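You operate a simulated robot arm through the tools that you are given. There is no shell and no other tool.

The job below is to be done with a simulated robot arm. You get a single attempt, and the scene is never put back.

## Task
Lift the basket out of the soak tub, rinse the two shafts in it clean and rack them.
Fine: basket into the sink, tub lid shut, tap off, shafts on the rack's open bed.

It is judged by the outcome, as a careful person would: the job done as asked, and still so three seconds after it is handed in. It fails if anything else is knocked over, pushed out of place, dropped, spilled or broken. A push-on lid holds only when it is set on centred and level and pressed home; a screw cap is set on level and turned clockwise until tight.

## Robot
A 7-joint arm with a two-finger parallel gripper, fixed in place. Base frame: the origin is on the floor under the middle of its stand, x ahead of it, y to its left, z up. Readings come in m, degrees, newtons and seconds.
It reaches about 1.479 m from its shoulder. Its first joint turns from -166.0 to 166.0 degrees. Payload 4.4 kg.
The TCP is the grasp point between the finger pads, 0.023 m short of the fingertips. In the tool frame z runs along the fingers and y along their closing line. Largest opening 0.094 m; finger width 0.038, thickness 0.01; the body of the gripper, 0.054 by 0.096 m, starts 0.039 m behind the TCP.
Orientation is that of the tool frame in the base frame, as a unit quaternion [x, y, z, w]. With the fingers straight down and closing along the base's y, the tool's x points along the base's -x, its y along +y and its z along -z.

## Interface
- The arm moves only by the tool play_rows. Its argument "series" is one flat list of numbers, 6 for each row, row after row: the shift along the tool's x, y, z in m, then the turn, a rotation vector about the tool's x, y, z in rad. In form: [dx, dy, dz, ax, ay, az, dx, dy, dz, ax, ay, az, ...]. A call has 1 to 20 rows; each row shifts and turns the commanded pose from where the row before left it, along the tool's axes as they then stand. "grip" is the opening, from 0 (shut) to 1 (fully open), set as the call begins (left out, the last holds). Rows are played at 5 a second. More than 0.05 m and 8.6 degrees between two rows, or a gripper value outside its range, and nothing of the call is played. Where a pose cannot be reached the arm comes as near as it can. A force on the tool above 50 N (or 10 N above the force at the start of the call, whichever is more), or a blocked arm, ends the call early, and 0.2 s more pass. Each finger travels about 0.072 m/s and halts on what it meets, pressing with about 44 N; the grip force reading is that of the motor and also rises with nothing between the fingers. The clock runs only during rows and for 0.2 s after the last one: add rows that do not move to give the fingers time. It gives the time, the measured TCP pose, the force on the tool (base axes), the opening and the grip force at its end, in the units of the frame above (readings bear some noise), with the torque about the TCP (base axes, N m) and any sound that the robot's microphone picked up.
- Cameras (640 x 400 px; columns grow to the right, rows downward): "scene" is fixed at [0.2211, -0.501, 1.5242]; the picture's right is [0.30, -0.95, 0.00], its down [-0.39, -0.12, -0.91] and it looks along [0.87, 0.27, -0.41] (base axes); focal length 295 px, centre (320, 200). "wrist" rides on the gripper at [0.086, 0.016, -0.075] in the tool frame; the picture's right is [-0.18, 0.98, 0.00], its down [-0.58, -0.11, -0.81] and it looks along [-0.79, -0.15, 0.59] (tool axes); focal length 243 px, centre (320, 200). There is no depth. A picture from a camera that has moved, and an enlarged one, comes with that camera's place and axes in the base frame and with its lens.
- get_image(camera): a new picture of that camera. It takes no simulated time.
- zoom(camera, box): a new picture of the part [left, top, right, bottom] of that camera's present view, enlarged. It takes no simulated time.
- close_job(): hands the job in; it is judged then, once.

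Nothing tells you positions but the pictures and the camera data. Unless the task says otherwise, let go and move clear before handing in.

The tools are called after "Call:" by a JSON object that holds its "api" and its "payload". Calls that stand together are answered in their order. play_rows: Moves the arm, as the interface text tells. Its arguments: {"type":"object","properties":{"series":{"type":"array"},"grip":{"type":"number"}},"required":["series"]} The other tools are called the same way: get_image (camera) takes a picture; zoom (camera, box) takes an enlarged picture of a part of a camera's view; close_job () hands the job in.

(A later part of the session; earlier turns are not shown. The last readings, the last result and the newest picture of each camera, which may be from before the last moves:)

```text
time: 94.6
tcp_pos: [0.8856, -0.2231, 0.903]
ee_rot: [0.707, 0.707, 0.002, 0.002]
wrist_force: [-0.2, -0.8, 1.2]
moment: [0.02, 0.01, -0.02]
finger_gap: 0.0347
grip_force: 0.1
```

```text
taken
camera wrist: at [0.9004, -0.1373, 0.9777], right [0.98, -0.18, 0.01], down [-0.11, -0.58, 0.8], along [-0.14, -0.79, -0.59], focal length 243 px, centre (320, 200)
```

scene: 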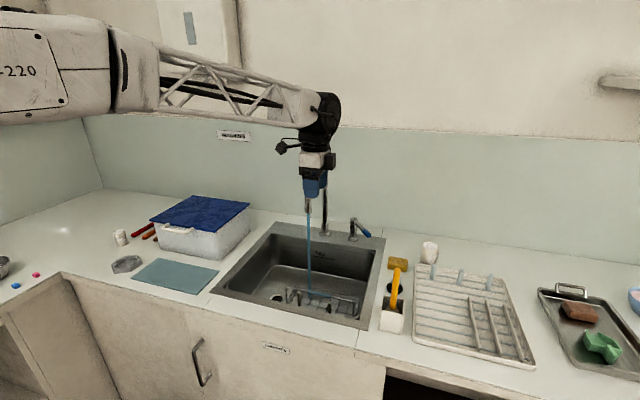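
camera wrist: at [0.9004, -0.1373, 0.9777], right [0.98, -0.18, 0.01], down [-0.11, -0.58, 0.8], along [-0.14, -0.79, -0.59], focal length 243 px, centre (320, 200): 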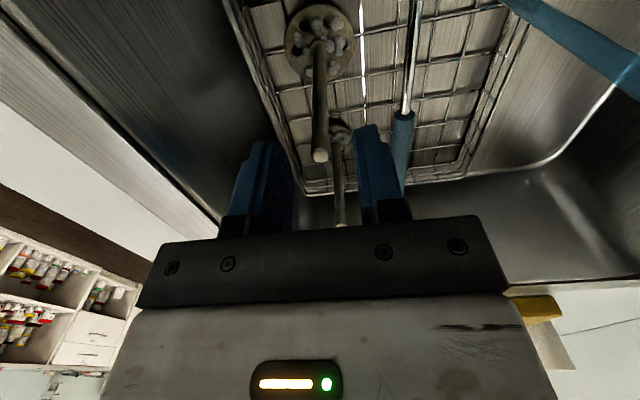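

Call:
{"api": "play_rows", "payload": {"series": [0, 0, 0.018, 0, 0, 0, 0, 0, 0.017, 0, 0, 0]}}

Call:
{"api": "get_image", "payload": {"camera": "wrist"}}

Call:
{"api": "play_rows", "payload": {"series": [0, 0, 0, 0, 0, 0, 0, 0, 0, 0, 0, 0, 0, 0, 0, 0, 0, 0, 0, 0, 0, 0, 0, 0], "grip": 0}}

Call:
{"api": "get_image", "payload": {"camera": "wrist"}}

```text
time: 95.2
tcp_pos: [0.8842, -0.2237, 0.8674]
ee_rot: [0.706, 0.708, 0.004, 0.002]
wrist_force: [-0.7, 0.0, -0.4]
moment: [0.02, -0.02, 0.03]
finger_gap: 0.0346
grip_force: 0.1
```

```text
taken
camera wrist: at [0.8995, -0.1368, 0.9423], right [0.98, -0.18, 0.01], down [-0.11, -0.58, 0.8], along [-0.14, -0.79, -0.59], focal length 243 px, centre (320, 200)
```

wrist: 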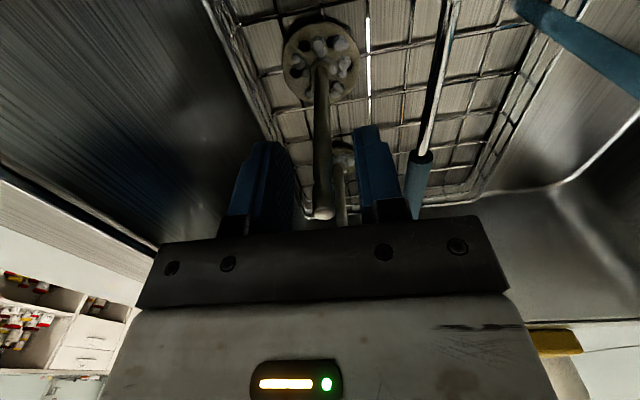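

```text
time: 96.2
tcp_pos: [0.885, -0.2222, 0.8682]
ee_rot: [0.706, 0.708, 0.002, 0.001]
wrist_force: [0.0, -0.1, -0.1]
moment: [0.0, -0.01, 0.04]
finger_gap: 0.0088
grip_force: 43.9
```

```text
taken
camera wrist: at [0.8995, -0.1368, 0.9421], right [0.98, -0.18, 0.01], down [-0.11, -0.58, 0.8], along [-0.14, -0.79, -0.59], focal length 243 px, centre (320, 200)
```

wrist: 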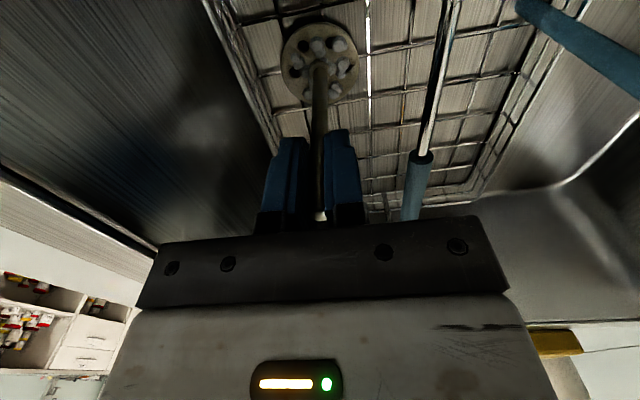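

Shaft B is gripped (diameter about 9 mm). I'll lift it out of the basket and tilt it forward so it points toward the stream at about (1.02, -0.213).

Call:
{"api": "play_rows", "payload": {"series": [0, 0, -0.01, 0, 0, 0, 0, 0, -0.03, 0, 0, 0, 0, 0, -0.03, 0, 0, 0, 0, 0, -0.03, 0, 0, 0, 0, 0, -0.03, 0, 0, 0, 0, 0, -0.03, 0, 0, 0, 0, 0, -0.03, 0, 0, 0]}}

Call:
{"api": "get_image", "payload": {"camera": "wrist"}}

Call:
{"api": "zoom", "payload": {"camera": "scene", "box": [250, 150, 400, 340]}}

```text
time: 97.8
tcp_pos: [0.8845, -0.2251, 1.0593]
ee_rot: [0.707, 0.708, 0.002, 0.001]
wrist_force: [-0.1, 0.1, -1.4]
moment: [0.01, -0.06, 0.02]
finger_gap: 0.0086
grip_force: 44.0
```

```text
taken
camera wrist: at [0.8996, -0.138, 1.1326], right [0.98, -0.18, 0.01], down [-0.11, -0.58, 0.8], along [-0.14, -0.79, -0.59], focal length 243 px, centre (320, 200)
```

wrist: 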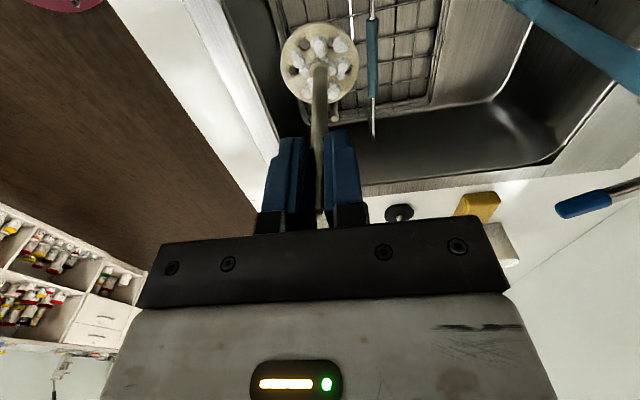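

```text
2.11 times, centred on (325, 245) of scene
camera zoom: at [0.2211, -0.501, 1.5242], right [0.3, -0.95, 0.0], down [-0.39, -0.12, -0.91], along [0.87, 0.27, -0.41], focal length 621 px, centre (310, 105)
```

zoom: 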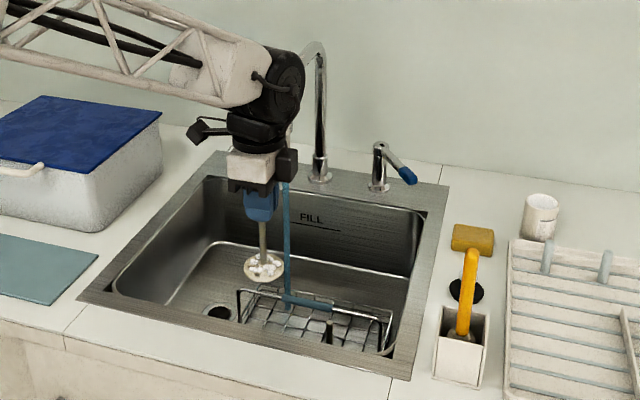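

Call:
{"api": "play_rows", "payload": {"series": [0, 0, 0, -0.1454, 0, 0, 0, 0, 0, -0.1454, 0, 0, 0, 0, 0, -0.1454, 0, 0, 0, 0, 0, -0.1454, 0, 0, 0, 0, 0, -0.1454, 0, 0, 0, 0, 0, -0.1454, 0, 0]}}

Call:
{"api": "get_image", "payload": {"camera": "wrist"}}

Call:
{"api": "zoom", "payload": {"camera": "scene", "box": [250, 150, 400, 340]}}

```text
time: 99.2
tcp_pos: [0.8842, -0.2241, 1.0608]
ee_rot: [0.638, 0.64, 0.303, 0.303]
wrist_force: [0.2, -0.5, 0.9]
moment: [0.0, 0.01, 0.03]
finger_gap: 0.0087
grip_force: 43.7
```

```text
taken
camera wrist: at [0.8365, -0.1375, 1.1206], right [0.62, -0.18, 0.76], down [-0.69, -0.58, 0.43], along [0.36, -0.79, -0.49], focal length 243 px, centre (320, 200)
```

wrist: 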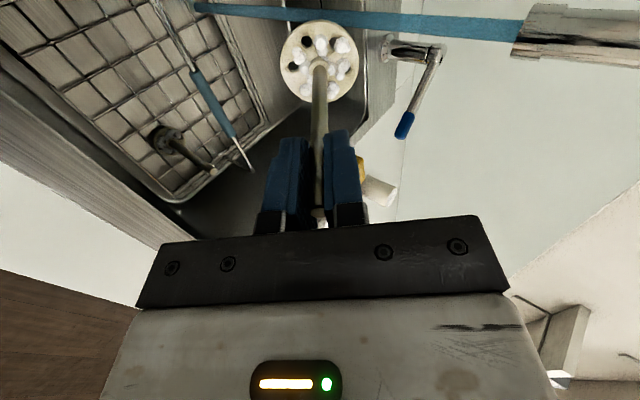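

```text
2.11 times, centred on (325, 245) of scene
camera zoom: at [0.2211, -0.501, 1.5242], right [0.3, -0.95, 0.0], down [-0.39, -0.12, -0.91], along [0.87, 0.27, -0.41], focal length 621 px, centre (310, 105)
```

zoom: 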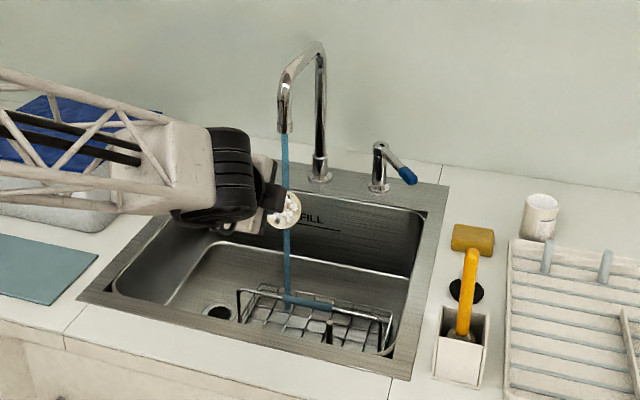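

Call:
{"api": "play_rows", "payload": {"series": [0.00275, -0.0105, 0.019, 0, 0, 0, 0.00275, -0.0105, 0.019, 0, 0, 0, 0.00275, -0.0105, 0.019, 0, 0, 0, 0.00275, -0.0105, 0.019, 0, 0, 0]}}

Call:
{"api": "get_image", "payload": {"camera": "wrist"}}

Call:
{"api": "zoom", "payload": {"camera": "scene", "box": [270, 160, 370, 290]}}

```text
time: 100.2
tcp_pos: [0.9155, -0.2098, 0.979]
ee_rot: [0.64, 0.64, 0.302, 0.299]
wrist_force: [0.3, -0.4, -0.6]
moment: [-0.01, 0.05, 0.01]
finger_gap: 0.0088
grip_force: 43.9
```

```text
taken
camera wrist: at [0.8684, -0.1247, 1.0386], right [0.63, -0.18, 0.76], down [-0.69, -0.58, 0.43], along [0.36, -0.79, -0.49], focal length 243 px, centre (320, 200)
```

wrist: 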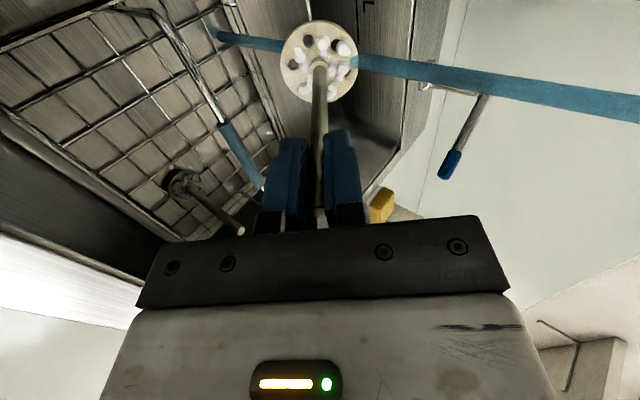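

```text
3.08 times, centred on (320, 225) of scene
camera zoom: at [0.2211, -0.501, 1.5242], right [0.3, -0.95, 0.0], down [-0.39, -0.12, -0.91], along [0.87, 0.27, -0.41], focal length 908 px, centre (320, 123)
```

zoom: 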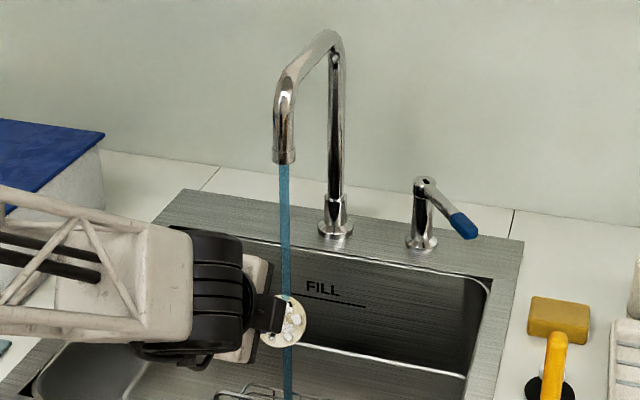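

Call:
{"api": "play_rows", "payload": {"series": [0, 0.004, 0.0048, 0, 0, 0, 0, 0.004, 0.0048, 0, 0, 0, 0, 0, 0, 0, 0, 0, 0, 0, 0, 0, 0, 0, 0.01, 0, 0, 0, 0, 0, 0.01, 0, 0, 0, 0, 0, 0, 0, 0, 0, 0, 0, -0.01, 0, 0, 0, 0, 0, -0.01, 0, 0, 0, 0, 0, -0.01, 0, 0, 0, 0, 0, -0.01, 0, 0, 0, 0, 0, 0, 0, 0, 0, 0, 0, 0.01, 0, 0, 0, 0, 0, 0.01, 0, 0, 0, 0, 0]}}

Call:
{"api": "get_image", "payload": {"camera": "wrist"}}

Call:
{"api": "zoom", "payload": {"camera": "wrist", "box": [240, 0, 400, 180]}}

Call:
{"api": "zoom", "payload": {"camera": "scene", "box": [270, 160, 370, 290]}}

```text
time: 103.2
tcp_pos: [0.93, -0.2137, 0.9766]
ee_rot: [0.64, 0.64, 0.302, 0.3]
wrist_force: [0.3, 1.2, -1.5]
moment: [0.02, 0.04, 0.01]
finger_gap: 0.0086
grip_force: 43.6
```

```text
taken
camera wrist: at [0.8815, -0.1271, 1.0366], right [0.63, -0.18, 0.76], down [-0.69, -0.58, 0.43], along [0.36, -0.79, -0.49], focal length 243 px, centre (320, 200)
```

wrist: 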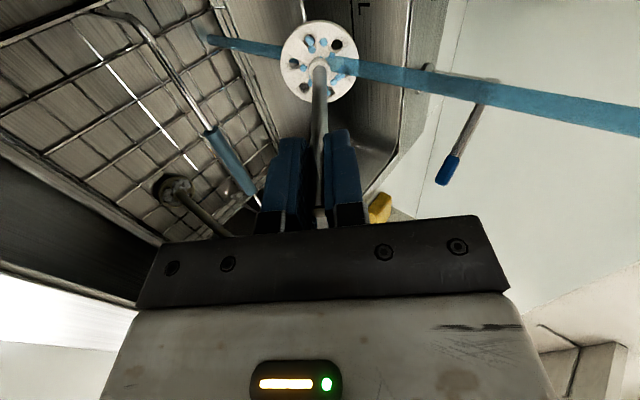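

```text
2.22 times, centred on (320, 90) of wrist
camera zoom: at [0.8815, -0.1271, 1.0366], right [0.63, -0.18, 0.76], down [-0.69, -0.58, 0.43], along [0.36, -0.79, -0.49], focal length 539 px, centre (320, 444)
```

zoom: 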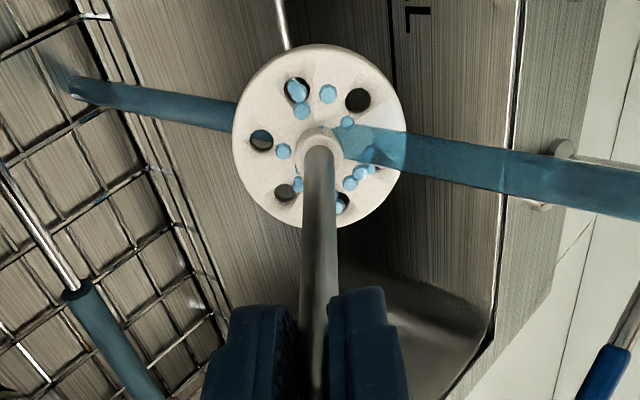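

```text
3.08 times, centred on (320, 225) of scene
camera zoom: at [0.2211, -0.501, 1.5242], right [0.3, -0.95, 0.0], down [-0.39, -0.12, -0.91], along [0.87, 0.27, -0.41], focal length 908 px, centre (320, 123)
```

zoom: 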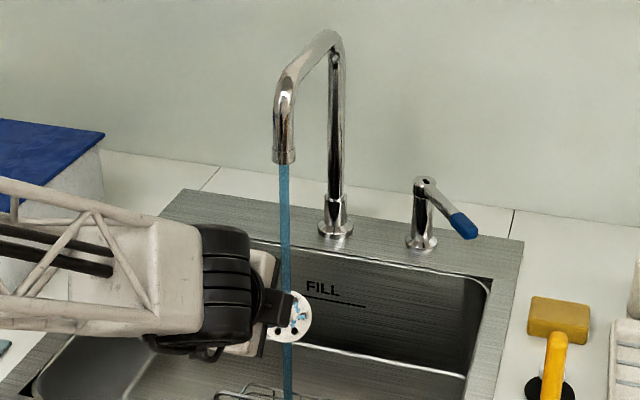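

The disc turned from tan to clean white under the stream. I'll sweep the stream up along the shaft toward the fingers.

Call:
{"api": "play_rows", "payload": {"series": [0, 0.00514, 0.00613, 0, 0, 0, 0, 0.00514, 0.00613, 0, 0, 0, 0, 0.00514, 0.00613, 0, 0, 0, 0, 0.00514, 0.00613, 0, 0, 0, 0, 0, 0, 0, 0, 0, 0, 0.00514, 0.00613, 0, 0, 0, 0, 0.00514, 0.00613, 0, 0, 0, 0, 0.00514, 0.00613, 0, 0, 0, 0, 0, 0, 0, 0, 0, 0, 0, 0, 0, 0, 0]}}

Call:
{"api": "get_image", "payload": {"camera": "wrist"}}

Call:
{"api": "zoom", "payload": {"camera": "wrist", "box": [240, 0, 400, 180]}}

Call:
{"api": "zoom", "payload": {"camera": "scene", "box": [270, 160, 370, 290]}}

```text
time: 105.4
tcp_pos: [0.9842, -0.2128, 0.9785]
ee_rot: [0.64, 0.64, 0.302, 0.299]
wrist_force: [1.2, 0.1, -0.7]
moment: [-0.01, 0.06, 0.0]
finger_gap: 0.0086
grip_force: 44.0
```

```text
taken
camera wrist: at [0.9366, -0.126, 1.038], right [0.63, -0.18, 0.76], down [-0.69, -0.58, 0.43], along [0.36, -0.79, -0.49], focal length 243 px, centre (320, 200)
```

wrist: 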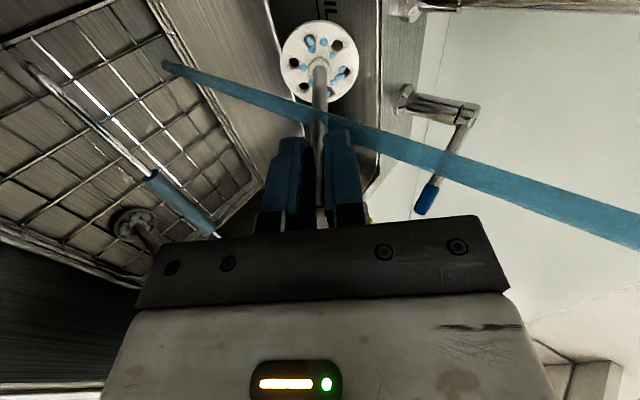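

```text
2.22 times, centred on (320, 90) of wrist
camera zoom: at [0.9366, -0.126, 1.038], right [0.63, -0.18, 0.76], down [-0.69, -0.58, 0.43], along [0.36, -0.79, -0.49], focal length 539 px, centre (320, 444)
```

zoom: 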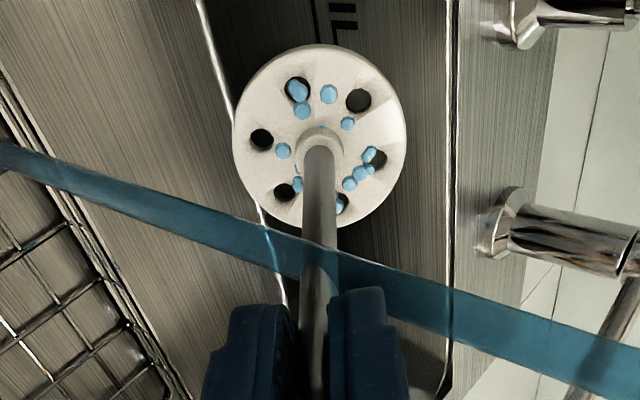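

```text
3.08 times, centred on (320, 225) of scene
camera zoom: at [0.2211, -0.501, 1.5242], right [0.3, -0.95, 0.0], down [-0.39, -0.12, -0.91], along [0.87, 0.27, -0.41], focal length 908 px, centre (320, 123)
```

zoom: 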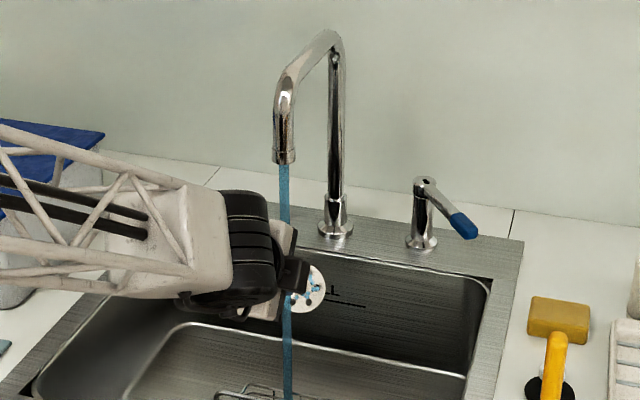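

Call:
{"api": "play_rows", "payload": {"series": [0, 0.00514, 0.00613, 0, 0, 0, 0, 0, 0, 0, 0, 0, 0, 0, 0, 0, 0, 0, 0, -0.00514, -0.00613, 0, 0, 0, 0, -0.00514, -0.00613, 0, 0, 0, 0, -0.00514, -0.00613, 0, 0, 0, 0, 0, 0, 0, 0, 0, 0, -0.00514, -0.00613, 0, 0, 0, 0, -0.00514, -0.00613, 0, 0, 0, 0, -0.00514, -0.00613, 0, 0, 0, 0, 0, 0, 0, 0, 0, 0, -0.00514, -0.00613, 0, 0, 0, 0, -0.00514, -0.00613, 0, 0, 0, 0.008, 0, 0, 0, 0, 0, -0.008, 0, 0, 0, 0, 0, -0.008, 0, 0, 0, 0, 0, 0.008, 0, 0, 0, 0, 0]}}

Call:
{"api": "get_image", "payload": {"camera": "wrist"}}

Call:
{"api": "zoom", "payload": {"camera": "wrist", "box": [240, 0, 400, 180]}}

```text
time: 109.0
tcp_pos: [0.9299, -0.2102, 0.9773]
ee_rot: [0.639, 0.641, 0.302, 0.299]
wrist_force: [-0.5, 0.5, -0.9]
moment: [-0.01, 0.05, 0.01]
finger_gap: 0.0087
grip_force: 43.8
```

```text
taken
camera wrist: at [0.8815, -0.1251, 1.0368], right [0.63, -0.18, 0.76], down [-0.69, -0.58, 0.43], along [0.36, -0.79, -0.49], focal length 243 px, centre (320, 200)
```

wrist: 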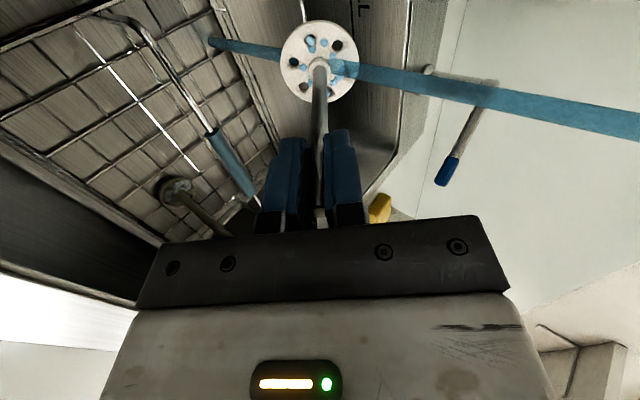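

```text
2.22 times, centred on (320, 90) of wrist
camera zoom: at [0.8815, -0.1251, 1.0368], right [0.63, -0.18, 0.76], down [-0.69, -0.58, 0.43], along [0.36, -0.79, -0.49], focal length 539 px, centre (320, 444)
```

zoom: 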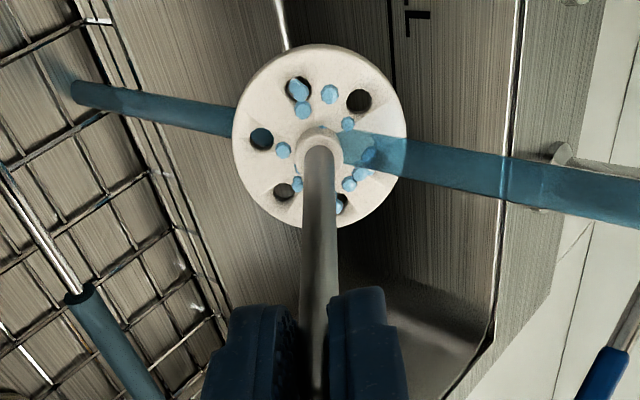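

Call:
{"api": "play_rows", "payload": {"series": [0, -0.0161, -0.0192, 0, 0, 0, 0, -0.0161, -0.0192, 0, 0, 0, 0, 0.023, -0.0193, 0, 0, 0, 0, 0.023, -0.0193, 0, 0, 0, 0, 0.023, -0.0193, 0, 0, 0, 0, 0.023, -0.0193, 0, 0, 0, 0, 0, 0, 0.1454, 0, 0, 0, 0, 0, 0.1454, 0, 0, 0, 0, 0, 0.1454, 0, 0, 0, 0, 0, 0.1454, 0, 0, 0, 0, 0, 0.1454, 0, 0, 0, 0, 0, 0.1454, 0, 0]}}

Call:
{"api": "get_image", "payload": {"camera": "wrist"}}

Call:
{"api": "get_image", "payload": {"camera": "scene"}}

Call:
{"api": "zoom", "payload": {"camera": "scene", "box": [375, 255, 545, 375]}}

```text
time: 111.6
tcp_pos: [0.878, -0.2117, 1.097]
ee_rot: [0.706, 0.708, 0.0, 0.0]
wrist_force: [-1.1, -0.2, -0.6]
moment: [0.01, -0.01, 0.01]
finger_gap: 0.0088
grip_force: 43.7
```

```text
taken
camera wrist: at [0.8929, -0.1256, 1.1709], right [0.98, -0.18, 0.0], down [-0.11, -0.58, 0.81], along [-0.15, -0.79, -0.59], focal length 243 px, centre (320, 200)
```

wrist: 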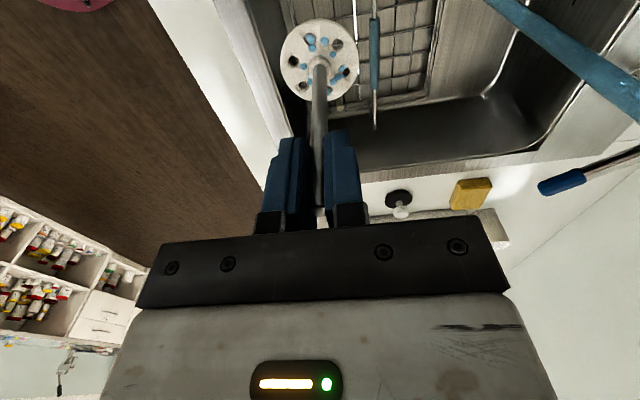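

```text
taken
```

scene: 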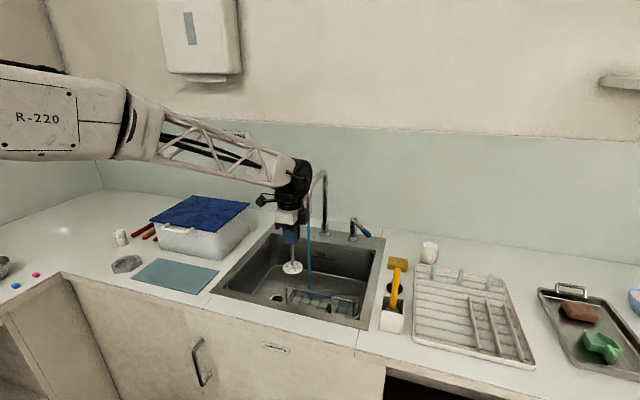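

```text
3.33 times, centred on (460, 315) of scene
camera zoom: at [0.2211, -0.501, 1.5242], right [0.3, -0.95, 0.0], down [-0.39, -0.12, -0.91], along [0.87, 0.27, -0.41], focal length 984 px, centre (-147, -183)
```

zoom: 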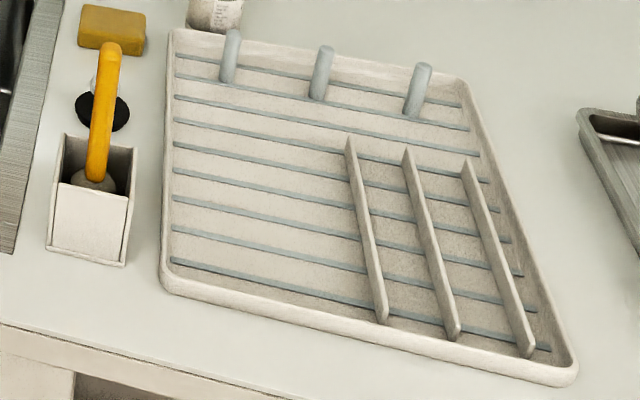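

Shaft B is clean. Next I'll look closely at the rack's open bed to pick resting spots between the ribs.

Call:
{"api": "zoom", "payload": {"camera": "scene", "box": [410, 262, 490, 342]}}

Call:
{"api": "play_rows", "payload": {"series": [-0.02, 0.0084, -0.015, 0, 0, 0, -0.0397, 0.0084, -0.01, 0, 0, 0, -0.0397, 0.0084, -0.01, 0, 0, 0, -0.0397, 0.0084, -0.01, 0, 0, 0, -0.0397, 0.0084, -0.01, 0, 0, 0, -0.0397, 0.0084, 0, 0, 0, 0, -0.0397, 0.0084, 0, 0, 0, 0, -0.0397, 0.0084, 0, 0, 0, 0, -0.0397, 0.0084, 0, 0, 0, 0, -0.0397, 0.0084, 0, 0, 0, 0, -0.0397, 0.0084, 0, 0, 0, 0, -0.02, 0, 0, 0, 0, 0]}}

Call:
{"api": "get_image", "payload": {"camera": "wrist"}}

Call:
{"api": "get_image", "payload": {"camera": "scene"}}

```text
5.00 times, centred on (450, 302) of scene
camera zoom: at [0.2211, -0.501, 1.5242], right [0.3, -0.95, 0.0], down [-0.39, -0.12, -0.91], along [0.87, 0.27, -0.41], focal length 1476 px, centre (-330, -310)
```

zoom: 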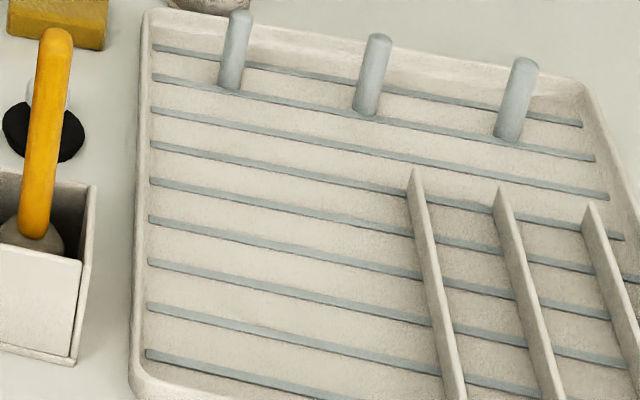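

```text
time: 114.2
tcp_pos: [0.9697, -0.6494, 1.1527]
ee_rot: [0.706, 0.708, 0.003, 0.001]
wrist_force: [0.2, 0.3, -0.8]
moment: [0.0, -0.02, -0.04]
finger_gap: 0.0088
grip_force: 43.7
```

```text
taken
camera wrist: at [0.9853, -0.5629, 1.2269], right [0.98, -0.18, 0.01], down [-0.11, -0.58, 0.8], along [-0.14, -0.79, -0.59], focal length 243 px, centre (320, 200)
```

wrist: 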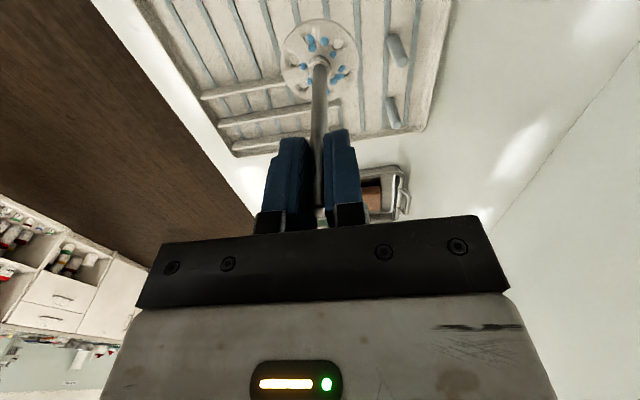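

```text
taken
```

scene: 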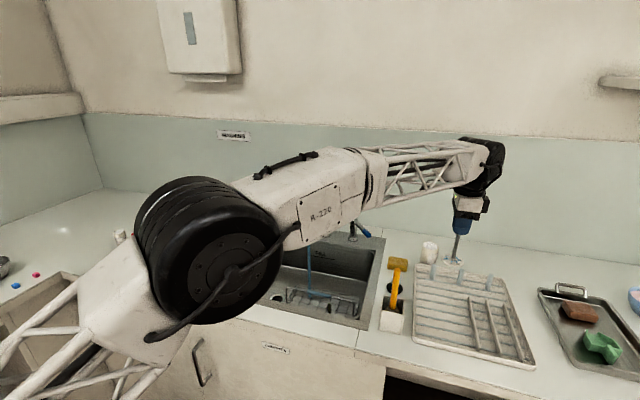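

Call:
{"api": "play_rows", "payload": {"series": [0.001, -0.0165, 0, 0, 0, 0, 0, -0.0165, 0, 0, 0, 0, 0, 0, 0.03, 0, 0, 0, 0, 0, 0.03, 0, 0, 0, 0, 0, 0.02, 0, 0, 0]}}

Call:
{"api": "get_image", "payload": {"camera": "wrist"}}

Call:
{"api": "zoom", "payload": {"camera": "wrist", "box": [220, 0, 420, 160]}}

Call:
{"api": "zoom", "payload": {"camera": "scene", "box": [400, 220, 500, 340]}}

```text
time: 115.4
tcp_pos: [0.9375, -0.6475, 1.0746]
ee_rot: [0.706, 0.708, 0.004, 0.003]
wrist_force: [1.1, 0.4, -0.4]
moment: [-0.02, -0.02, -0.03]
finger_gap: 0.0087
grip_force: 44.4
```

```text
taken
camera wrist: at [0.953, -0.5614, 1.1491], right [0.98, -0.18, 0.01], down [-0.11, -0.58, 0.81], along [-0.14, -0.79, -0.59], focal length 243 px, centre (320, 200)
```

wrist: 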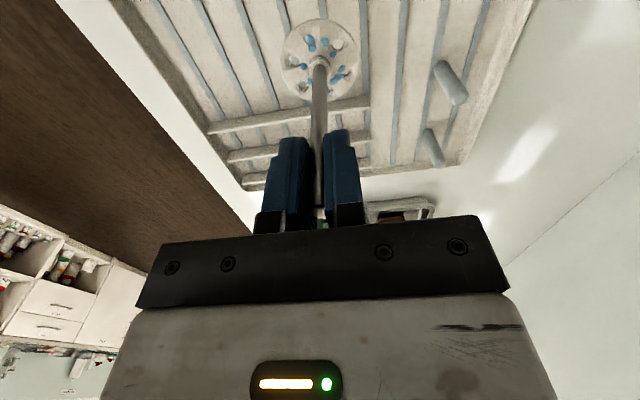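

```text
2.50 times, centred on (320, 80) of wrist
camera zoom: at [0.953, -0.5614, 1.1491], right [0.98, -0.18, 0.01], down [-0.11, -0.58, 0.81], along [-0.14, -0.79, -0.59], focal length 606 px, centre (320, 500)
```

zoom: 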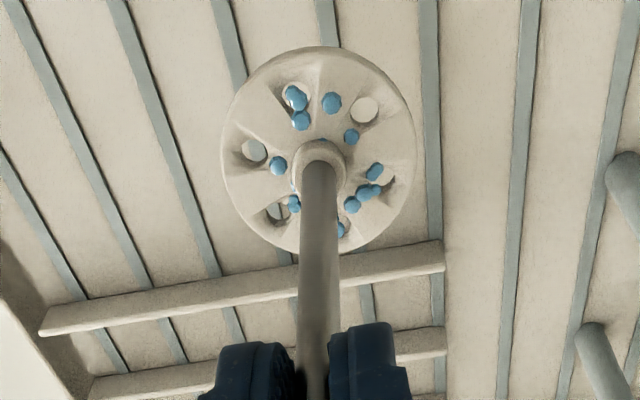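

```text
3.33 times, centred on (450, 280) of scene
camera zoom: at [0.2211, -0.501, 1.5242], right [0.3, -0.95, 0.0], down [-0.39, -0.12, -0.91], along [0.87, 0.27, -0.41], focal length 984 px, centre (-113, -67)
```

zoom: 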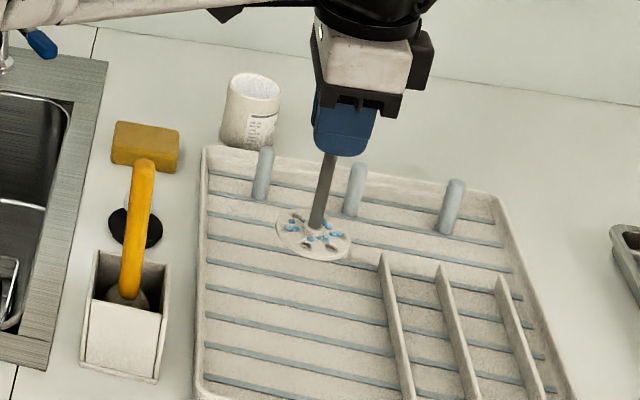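

Call:
{"api": "play_rows", "payload": {"series": [0, -0.008, 0, 0, 0, 0, 0, 0, 0.012, 0, 0, 0, 0, 0, 0.008, 0, 0, 0]}}

Call:
{"api": "zoom", "payload": {"camera": "wrist", "box": [220, 0, 420, 160]}}

Call:
{"api": "play_rows", "payload": {"series": [0, 0, 0.003, 0, 0, 0, 0, 0, 0.003, 0, 0, 0]}}

```text
time: 116.2
tcp_pos: [0.9301, -0.6468, 1.0519]
ee_rot: [0.706, 0.708, 0.003, 0.002]
wrist_force: [-0.4, 0.3, 0.0]
moment: [0.03, 0.0, 0.01]
finger_gap: 0.0087
grip_force: 43.9
```

```text
2.50 times, centred on (320, 80) of wrist
camera zoom: at [0.945, -0.5606, 1.1267], right [0.98, -0.18, 0.01], down [-0.11, -0.58, 0.81], along [-0.14, -0.79, -0.59], focal length 606 px, centre (320, 500)
```

zoom: 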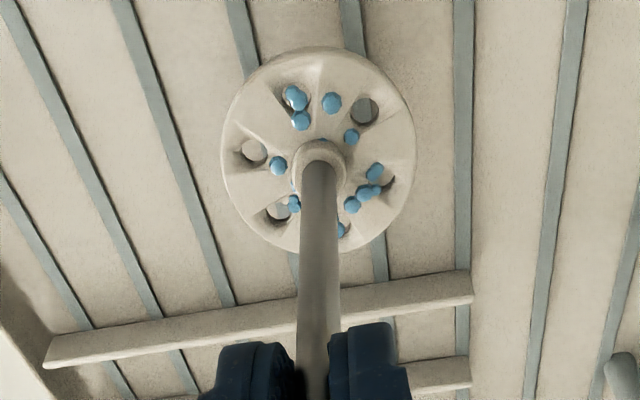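

```text
time: 116.8
tcp_pos: [0.9292, -0.6469, 1.0441]
ee_rot: [0.706, 0.708, 0.002, 0.001]
wrist_force: [0.9, -0.7, -0.6]
moment: [0.0, 0.0, -0.02]
finger_gap: 0.0087
grip_force: 43.9
```

Call:
{"api": "play_rows", "payload": {"series": [0, 0, 0.003, 0, 0, 0, 0, 0, 0.002, 0, 0, 0]}}

Call:
{"api": "play_rows", "payload": {"series": [0, 0, 0.002, 0, 0, 0, 0, 0, 0.002, 0, 0, 0]}}

Call:
{"api": "zoom", "payload": {"camera": "scene", "box": [400, 220, 500, 340]}}

```text
time: 117.4
tcp_pos: [0.9304, -0.6475, 1.04]
ee_rot: [0.706, 0.708, 0.002, 0.001]
wrist_force: [-0.6, 0.4, -1.3]
moment: [-0.02, 0.04, -0.01]
finger_gap: 0.0086
grip_force: 43.5
```

```text
time: 118.0
tcp_pos: [0.9286, -0.6463, 1.0375]
ee_rot: [0.707, 0.707, 0.003, 0.001]
wrist_force: [-0.6, -0.4, -0.6]
moment: [0.0, 0.01, 0.0]
finger_gap: 0.0087
grip_force: 44.4
```

```text
3.33 times, centred on (450, 280) of scene
camera zoom: at [0.2211, -0.501, 1.5242], right [0.3, -0.95, 0.0], down [-0.39, -0.12, -0.91], along [0.87, 0.27, -0.41], focal length 984 px, centre (-113, -67)
```

zoom: 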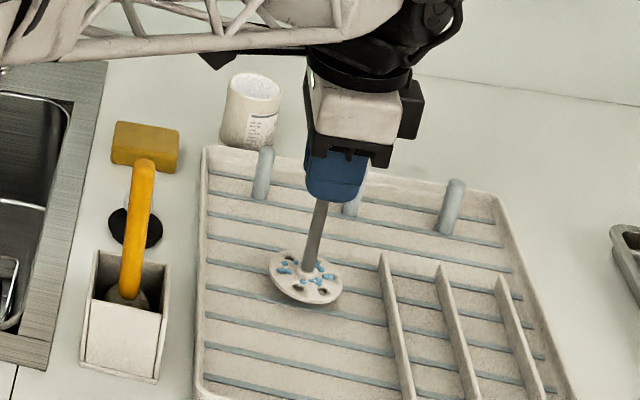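

Call:
{"api": "play_rows", "payload": {"series": [0, 0, 0.002, 0, 0, 0, 0, 0, 0.002, 0, 0, 0]}}

Call:
{"api": "play_rows", "payload": {"series": [0, 0, 0.002, 0, 0, 0, 0, 0, 0.002, 0, 0, 0]}}

Call:
{"api": "play_rows", "payload": {"series": [0, 0, 0.002, 0, 0, 0, 0, 0, 0.002, 0, 0, 0]}}

Call:
{"api": "zoom", "payload": {"camera": "scene", "box": [400, 220, 500, 340]}}

```text
time: 118.6
tcp_pos: [0.9295, -0.6478, 1.0326]
ee_rot: [0.706, 0.708, 0.002, 0.001]
wrist_force: [0.4, -0.1, -0.7]
moment: [0.01, 0.03, 0.03]
finger_gap: 0.0088
grip_force: 44.0
```

```text
time: 119.2
tcp_pos: [0.9296, -0.6467, 1.0294]
ee_rot: [0.706, 0.708, 0.003, 0.001]
wrist_force: [-0.3, 0.3, -0.8]
moment: [0.0, -0.02, 0.03]
finger_gap: 0.0089
grip_force: 44.1
```

```text
time: 119.8
tcp_pos: [0.9281, -0.6483, 1.0234]
ee_rot: [0.706, 0.708, 0.002, 0.001]
wrist_force: [-0.5, 0.6, -0.6]
moment: [0.0, -0.01, 0.03]
finger_gap: 0.0087
grip_force: 43.4
```

```text
3.33 times, centred on (450, 280) of scene
camera zoom: at [0.2211, -0.501, 1.5242], right [0.3, -0.95, 0.0], down [-0.39, -0.12, -0.91], along [0.87, 0.27, -0.41], focal length 984 px, centre (-113, -67)
```

zoom: 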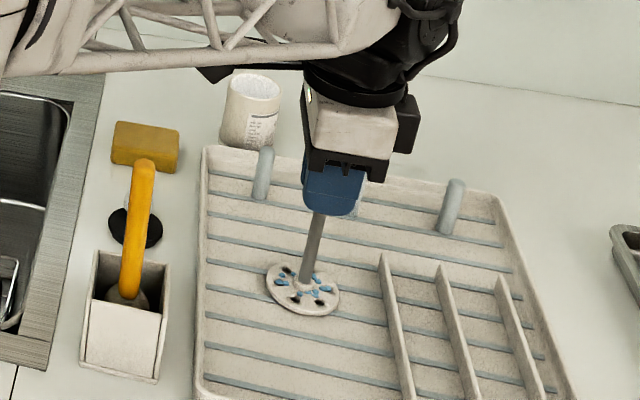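

Call:
{"api": "play_rows", "payload": {"series": [0, 0, 0.002, 0, 0, 0, 0, 0, 0.001, 0, 0, 0]}}

Call:
{"api": "play_rows", "payload": {"series": [0, 0, 0.002, 0, 0, 0, 0, 0, 0.001, 0, 0, 0]}}

Call:
{"api": "zoom", "payload": {"camera": "scene", "box": [430, 260, 480, 320]}}

```text
time: 120.4
tcp_pos: [0.9291, -0.646, 1.0213]
ee_rot: [0.707, 0.708, 0.003, 0.001]
wrist_force: [-0.1, 0.5, 0.7]
moment: [-0.07, 0.04, 0.01]
finger_gap: 0.0087
grip_force: 44.0
```

```text
time: 121.0
tcp_pos: [0.9305, -0.6461, 1.022]
ee_rot: [0.707, 0.708, 0.002, 0.003]
wrist_force: [-1.1, 4.4, 25.4]
moment: [0.07, 0.49, -0.01]
finger_gap: 0.0085
grip_force: 44.2
```

```text
6.67 times, centred on (455, 290) of scene
camera zoom: at [0.2211, -0.501, 1.5242], right [0.3, -0.95, 0.0], down [-0.39, -0.12, -0.91], along [0.87, 0.27, -0.41], focal length 1967 px, centre (-580, -400)
```

zoom: 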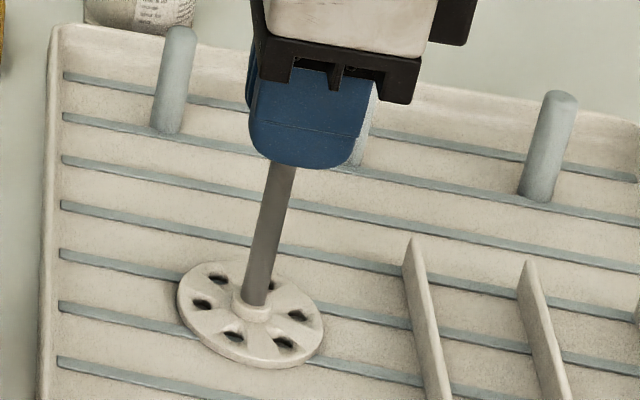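

Call:
{"api": "play_rows", "payload": {"series": [0, 0, -0.002, 0, 0, 0, 0, 0, 0, 0, 0, 0]}}

```text
time: 121.6
tcp_pos: [0.9293, -0.6465, 1.0214]
ee_rot: [0.706, 0.708, 0.002, 0.002]
wrist_force: [3.0, 3.9, 29.5]
moment: [0.06, 0.15, -0.04]
finger_gap: 0.0088
grip_force: 43.8
```

Call:
{"api": "play_rows", "payload": {"series": [0, 0, -0.002, 0, 0, 0, 0, 0, 0, 0, 0, 0]}}

```text
time: 122.2
tcp_pos: [0.9294, -0.6471, 1.0213]
ee_rot: [0.706, 0.708, 0.002, 0.001]
wrist_force: [1.7, 5.9, 19.7]
moment: [0.29, 0.17, -0.06]
finger_gap: 0.0085
grip_force: 43.6
```

Call:
{"api": "play_rows", "payload": {"series": [0, 0, -0.0015, 0, 0, 0, 0, 0, 0, 0, 0, 0]}}

```text
time: 122.8
tcp_pos: [0.9299, -0.6467, 1.0208]
ee_rot: [0.706, 0.708, 0.002, 0.001]
wrist_force: [0.1, -0.4, 0.8]
moment: [-0.12, 0.07, -0.01]
finger_gap: 0.0087
grip_force: 44.1
```

Force is now near zero with the disc resting on the ribs. I'll release gently.

Call:
{"api": "play_rows", "payload": {"series": [0, 0, 0, 0, 0, 0, 0, 0, 0, 0, 0, 0, 0, 0, 0, 0, 0, 0], "grip": 0.25}}

Call:
{"api": "zoom", "payload": {"camera": "scene", "box": [420, 240, 490, 320]}}

Call:
{"api": "get_image", "payload": {"camera": "wrist"}}

```text
time: 123.6
tcp_pos: [0.9297, -0.6469, 1.0231]
ee_rot: [0.706, 0.708, 0.002, 0.001]
wrist_force: [-0.3, -0.6, -0.3]
moment: [-0.01, 0.03, 0.03]
finger_gap: 0.0236
grip_force: 0.0
```

```text
5.00 times, centred on (455, 280) of scene
camera zoom: at [0.2211, -0.501, 1.5242], right [0.3, -0.95, 0.0], down [-0.39, -0.12, -0.91], along [0.87, 0.27, -0.41], focal length 1476 px, centre (-355, -200)
```

zoom: 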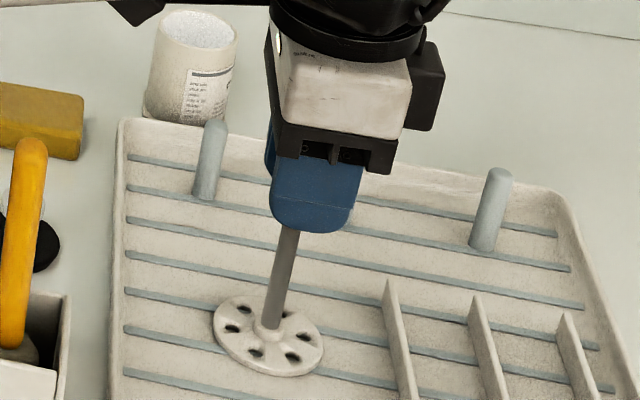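

```text
taken
camera wrist: at [0.945, -0.561, 1.0976], right [0.98, -0.18, 0.01], down [-0.11, -0.58, 0.8], along [-0.14, -0.79, -0.59], focal length 243 px, centre (320, 200)
```

wrist: 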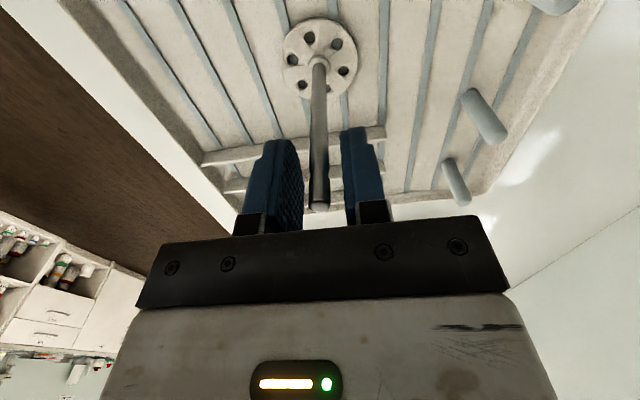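

Call:
{"api": "play_rows", "payload": {"series": [0, 0, -0.015, 0, 0, 0, 0, 0, -0.025, 0, 0, 0, 0, 0, -0.03, 0, 0, 0, 0, 0, -0.03, 0, 0, 0, 0, 0, -0.03, 0, 0, 0], "grip": 0.37}}

Call:
{"api": "zoom", "payload": {"camera": "scene", "box": [400, 220, 500, 340]}}

Call:
{"api": "get_image", "payload": {"camera": "wrist"}}

```text
time: 124.8
tcp_pos: [0.9289, -0.6488, 1.1569]
ee_rot: [0.707, 0.707, 0.002, 0.0]
wrist_force: [0.0, -0.6, -1.0]
moment: [0.0, 0.03, 0.03]
finger_gap: 0.0348
grip_force: 0.2
```

```text
3.33 times, centred on (450, 280) of scene
camera zoom: at [0.2211, -0.501, 1.5242], right [0.3, -0.95, 0.0], down [-0.39, -0.12, -0.91], along [0.87, 0.27, -0.41], focal length 984 px, centre (-113, -67)
```

zoom: 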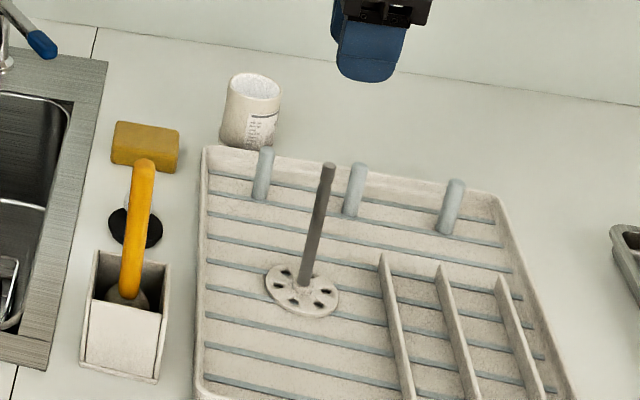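

```text
taken
camera wrist: at [0.9441, -0.562, 1.2306], right [0.98, -0.18, 0.0], down [-0.11, -0.58, 0.8], along [-0.14, -0.79, -0.59], focal length 243 px, centre (320, 200)
```

wrist: 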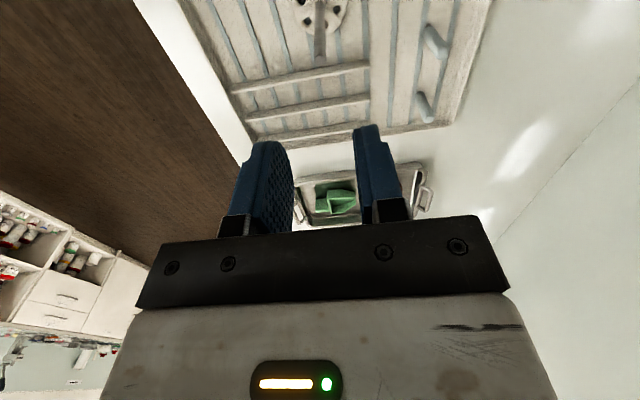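

Call:
{"api": "play_rows", "payload": {"series": [0.0409, -0.0054, 0, 0, 0, 0, 0.0409, -0.0054, 0, 0, 0, 0, 0.0409, -0.0054, 0, 0, 0, 0, 0.0409, -0.0054, 0, 0, 0, 0, 0.0409, -0.0054, 0, 0, 0, 0, 0.0409, -0.0054, 0.02, 0, 0, 0, 0.0409, -0.0054, 0.02, 0, 0, 0, 0.0409, -0.0054, 0.02, 0, 0, 0, 0, 0, 0.04, 0, 0, 0, 0, 0, 0.04, 0, 0, 0, 0, 0, 0.04, 0, 0, 0]}}

Call:
{"api": "get_image", "payload": {"camera": "wrist"}}

Call:
{"api": "zoom", "payload": {"camera": "scene", "box": [260, 200, 390, 340]}}

```text
time: 127.2
tcp_pos: [0.8858, -0.3188, 0.9757]
ee_rot: [0.707, 0.707, 0.003, 0.002]
wrist_force: [0.0, 0.2, -0.1]
moment: [-0.01, 0.03, -0.02]
finger_gap: 0.0346
grip_force: 0.1
```

```text
taken
camera wrist: at [0.9012, -0.2324, 1.0498], right [0.98, -0.18, 0.01], down [-0.11, -0.58, 0.81], along [-0.14, -0.79, -0.59], focal length 243 px, centre (320, 200)
```

wrist: 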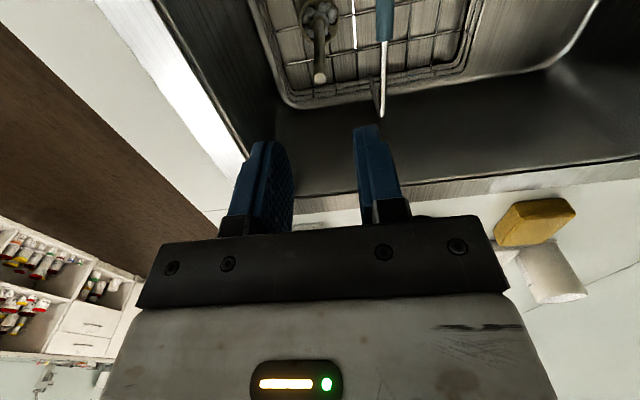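

```text
2.86 times, centred on (325, 270) of scene
camera zoom: at [0.2211, -0.501, 1.5242], right [0.3, -0.95, 0.0], down [-0.39, -0.12, -0.91], along [0.87, 0.27, -0.41], focal length 843 px, centre (306, 0)
```

zoom: 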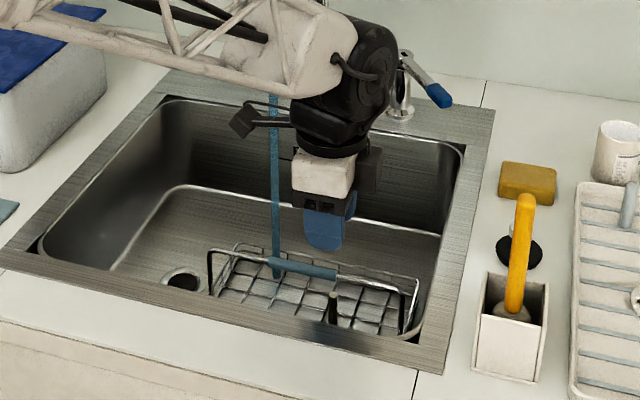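

Call:
{"api": "play_rows", "payload": {"series": [-0.002, 0, 0.03, 0, 0, 0, -0.002, 0, 0.03, 0, 0, 0, 0, 0, 0.02, 0, 0, 0]}}

Call:
{"api": "get_image", "payload": {"camera": "wrist"}}

```text
time: 128.0
tcp_pos: [0.8863, -0.3248, 0.8932]
ee_rot: [0.707, 0.707, 0.003, 0.001]
wrist_force: [0.2, 0.3, -0.1]
moment: [-0.01, 0.0, 0.01]
finger_gap: 0.0351
grip_force: 0.0
```

```text
taken
camera wrist: at [0.9013, -0.2371, 0.9679], right [0.98, -0.18, 0.01], down [-0.11, -0.58, 0.8], along [-0.14, -0.79, -0.59], focal length 243 px, centre (320, 200)
```

wrist: 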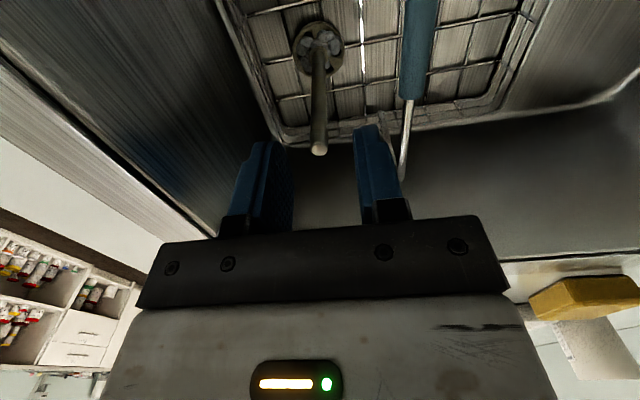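

Call:
{"api": "play_rows", "payload": {"series": [0, 0, 0.018, 0, 0, 0, 0, 0, 0.018, 0, 0, 0]}}

Call:
{"api": "play_rows", "payload": {"series": [0, 0, 0, 0, 0, 0, 0, 0, 0, 0, 0, 0, 0, 0, 0, 0, 0, 0, 0, 0, 0, 0, 0, 0], "grip": 0}}

Call:
{"api": "get_image", "payload": {"camera": "wrist"}}

```text
time: 128.6
tcp_pos: [0.8857, -0.324, 0.8587]
ee_rot: [0.706, 0.708, 0.003, 0.003]
wrist_force: [0.5, 0.2, 0.2]
moment: [0.0, 0.0, -0.02]
finger_gap: 0.0348
grip_force: 0.0
```

```text
time: 129.6
tcp_pos: [0.8864, -0.3229, 0.8589]
ee_rot: [0.706, 0.708, 0.003, 0.001]
wrist_force: [0.3, -0.8, 0.6]
moment: [-0.03, 0.01, 0.01]
finger_gap: 0.0086
grip_force: 44.1
```

```text
taken
camera wrist: at [0.9005, -0.2378, 0.9323], right [0.98, -0.18, 0.01], down [-0.11, -0.58, 0.8], along [-0.14, -0.79, -0.59], focal length 243 px, centre (320, 200)
```

wrist: 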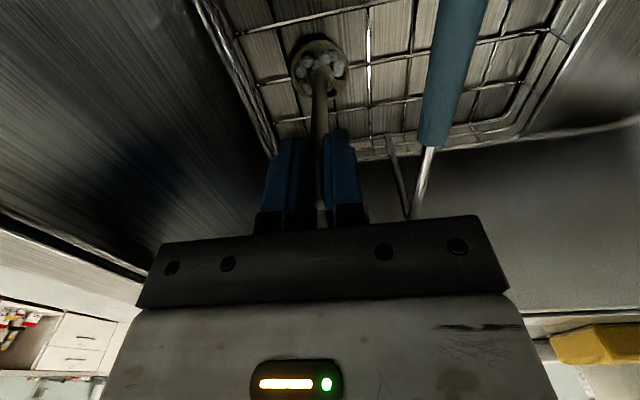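

Call:
{"api": "play_rows", "payload": {"series": [0, 0, -0.01, 0, 0, 0, 0, 0, -0.03, 0, 0, 0, 0, 0, -0.03, 0, 0, 0, 0, 0, -0.03, 0, 0, 0, 0, 0, -0.03, 0, 0, 0, 0, 0, -0.03, 0, 0, 0, 0, 0, -0.04, 0, 0, 0]}}

Call:
{"api": "play_rows", "payload": {"series": [0.02, 0, 0, -0.1454, 0, 0, 0.02, 0, 0, -0.1454, 0, 0, 0.02, 0, 0, -0.1454, 0, 0, 0.02, 0, 0, -0.1454, 0, 0, 0.02, 0, 0, -0.1454, 0, 0, 0.0105, 0, 0, -0.1454, 0, 0]}}

Call:
{"api": "get_image", "payload": {"camera": "wrist"}}

Call:
{"api": "zoom", "payload": {"camera": "scene", "box": [250, 150, 400, 340]}}

```text
time: 131.2
tcp_pos: [0.8844, -0.3257, 1.0576]
ee_rot: [0.706, 0.708, 0.003, 0.001]
wrist_force: [0.8, 0.6, -1.9]
moment: [0.03, -0.05, -0.04]
finger_gap: 0.0086
grip_force: 44.2
```

```text
time: 132.6
tcp_pos: [0.8858, -0.2159, 1.0592]
ee_rot: [0.639, 0.64, 0.302, 0.302]
wrist_force: [0.3, -0.2, 0.6]
moment: [0.0, 0.09, 0.05]
finger_gap: 0.0087
grip_force: 44.2
```

```text
taken
camera wrist: at [0.8381, -0.1295, 1.1198], right [0.62, -0.18, 0.76], down [-0.69, -0.58, 0.43], along [0.36, -0.79, -0.49], focal length 243 px, centre (320, 200)
```

wrist: 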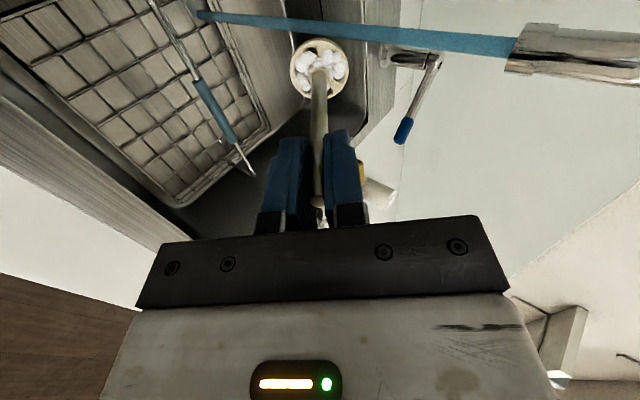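

```text
2.11 times, centred on (325, 245) of scene
camera zoom: at [0.2211, -0.501, 1.5242], right [0.3, -0.95, 0.0], down [-0.39, -0.12, -0.91], along [0.87, 0.27, -0.41], focal length 621 px, centre (310, 105)
```

zoom: 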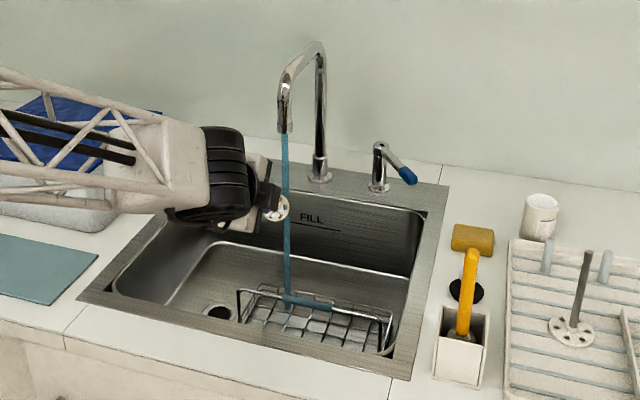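

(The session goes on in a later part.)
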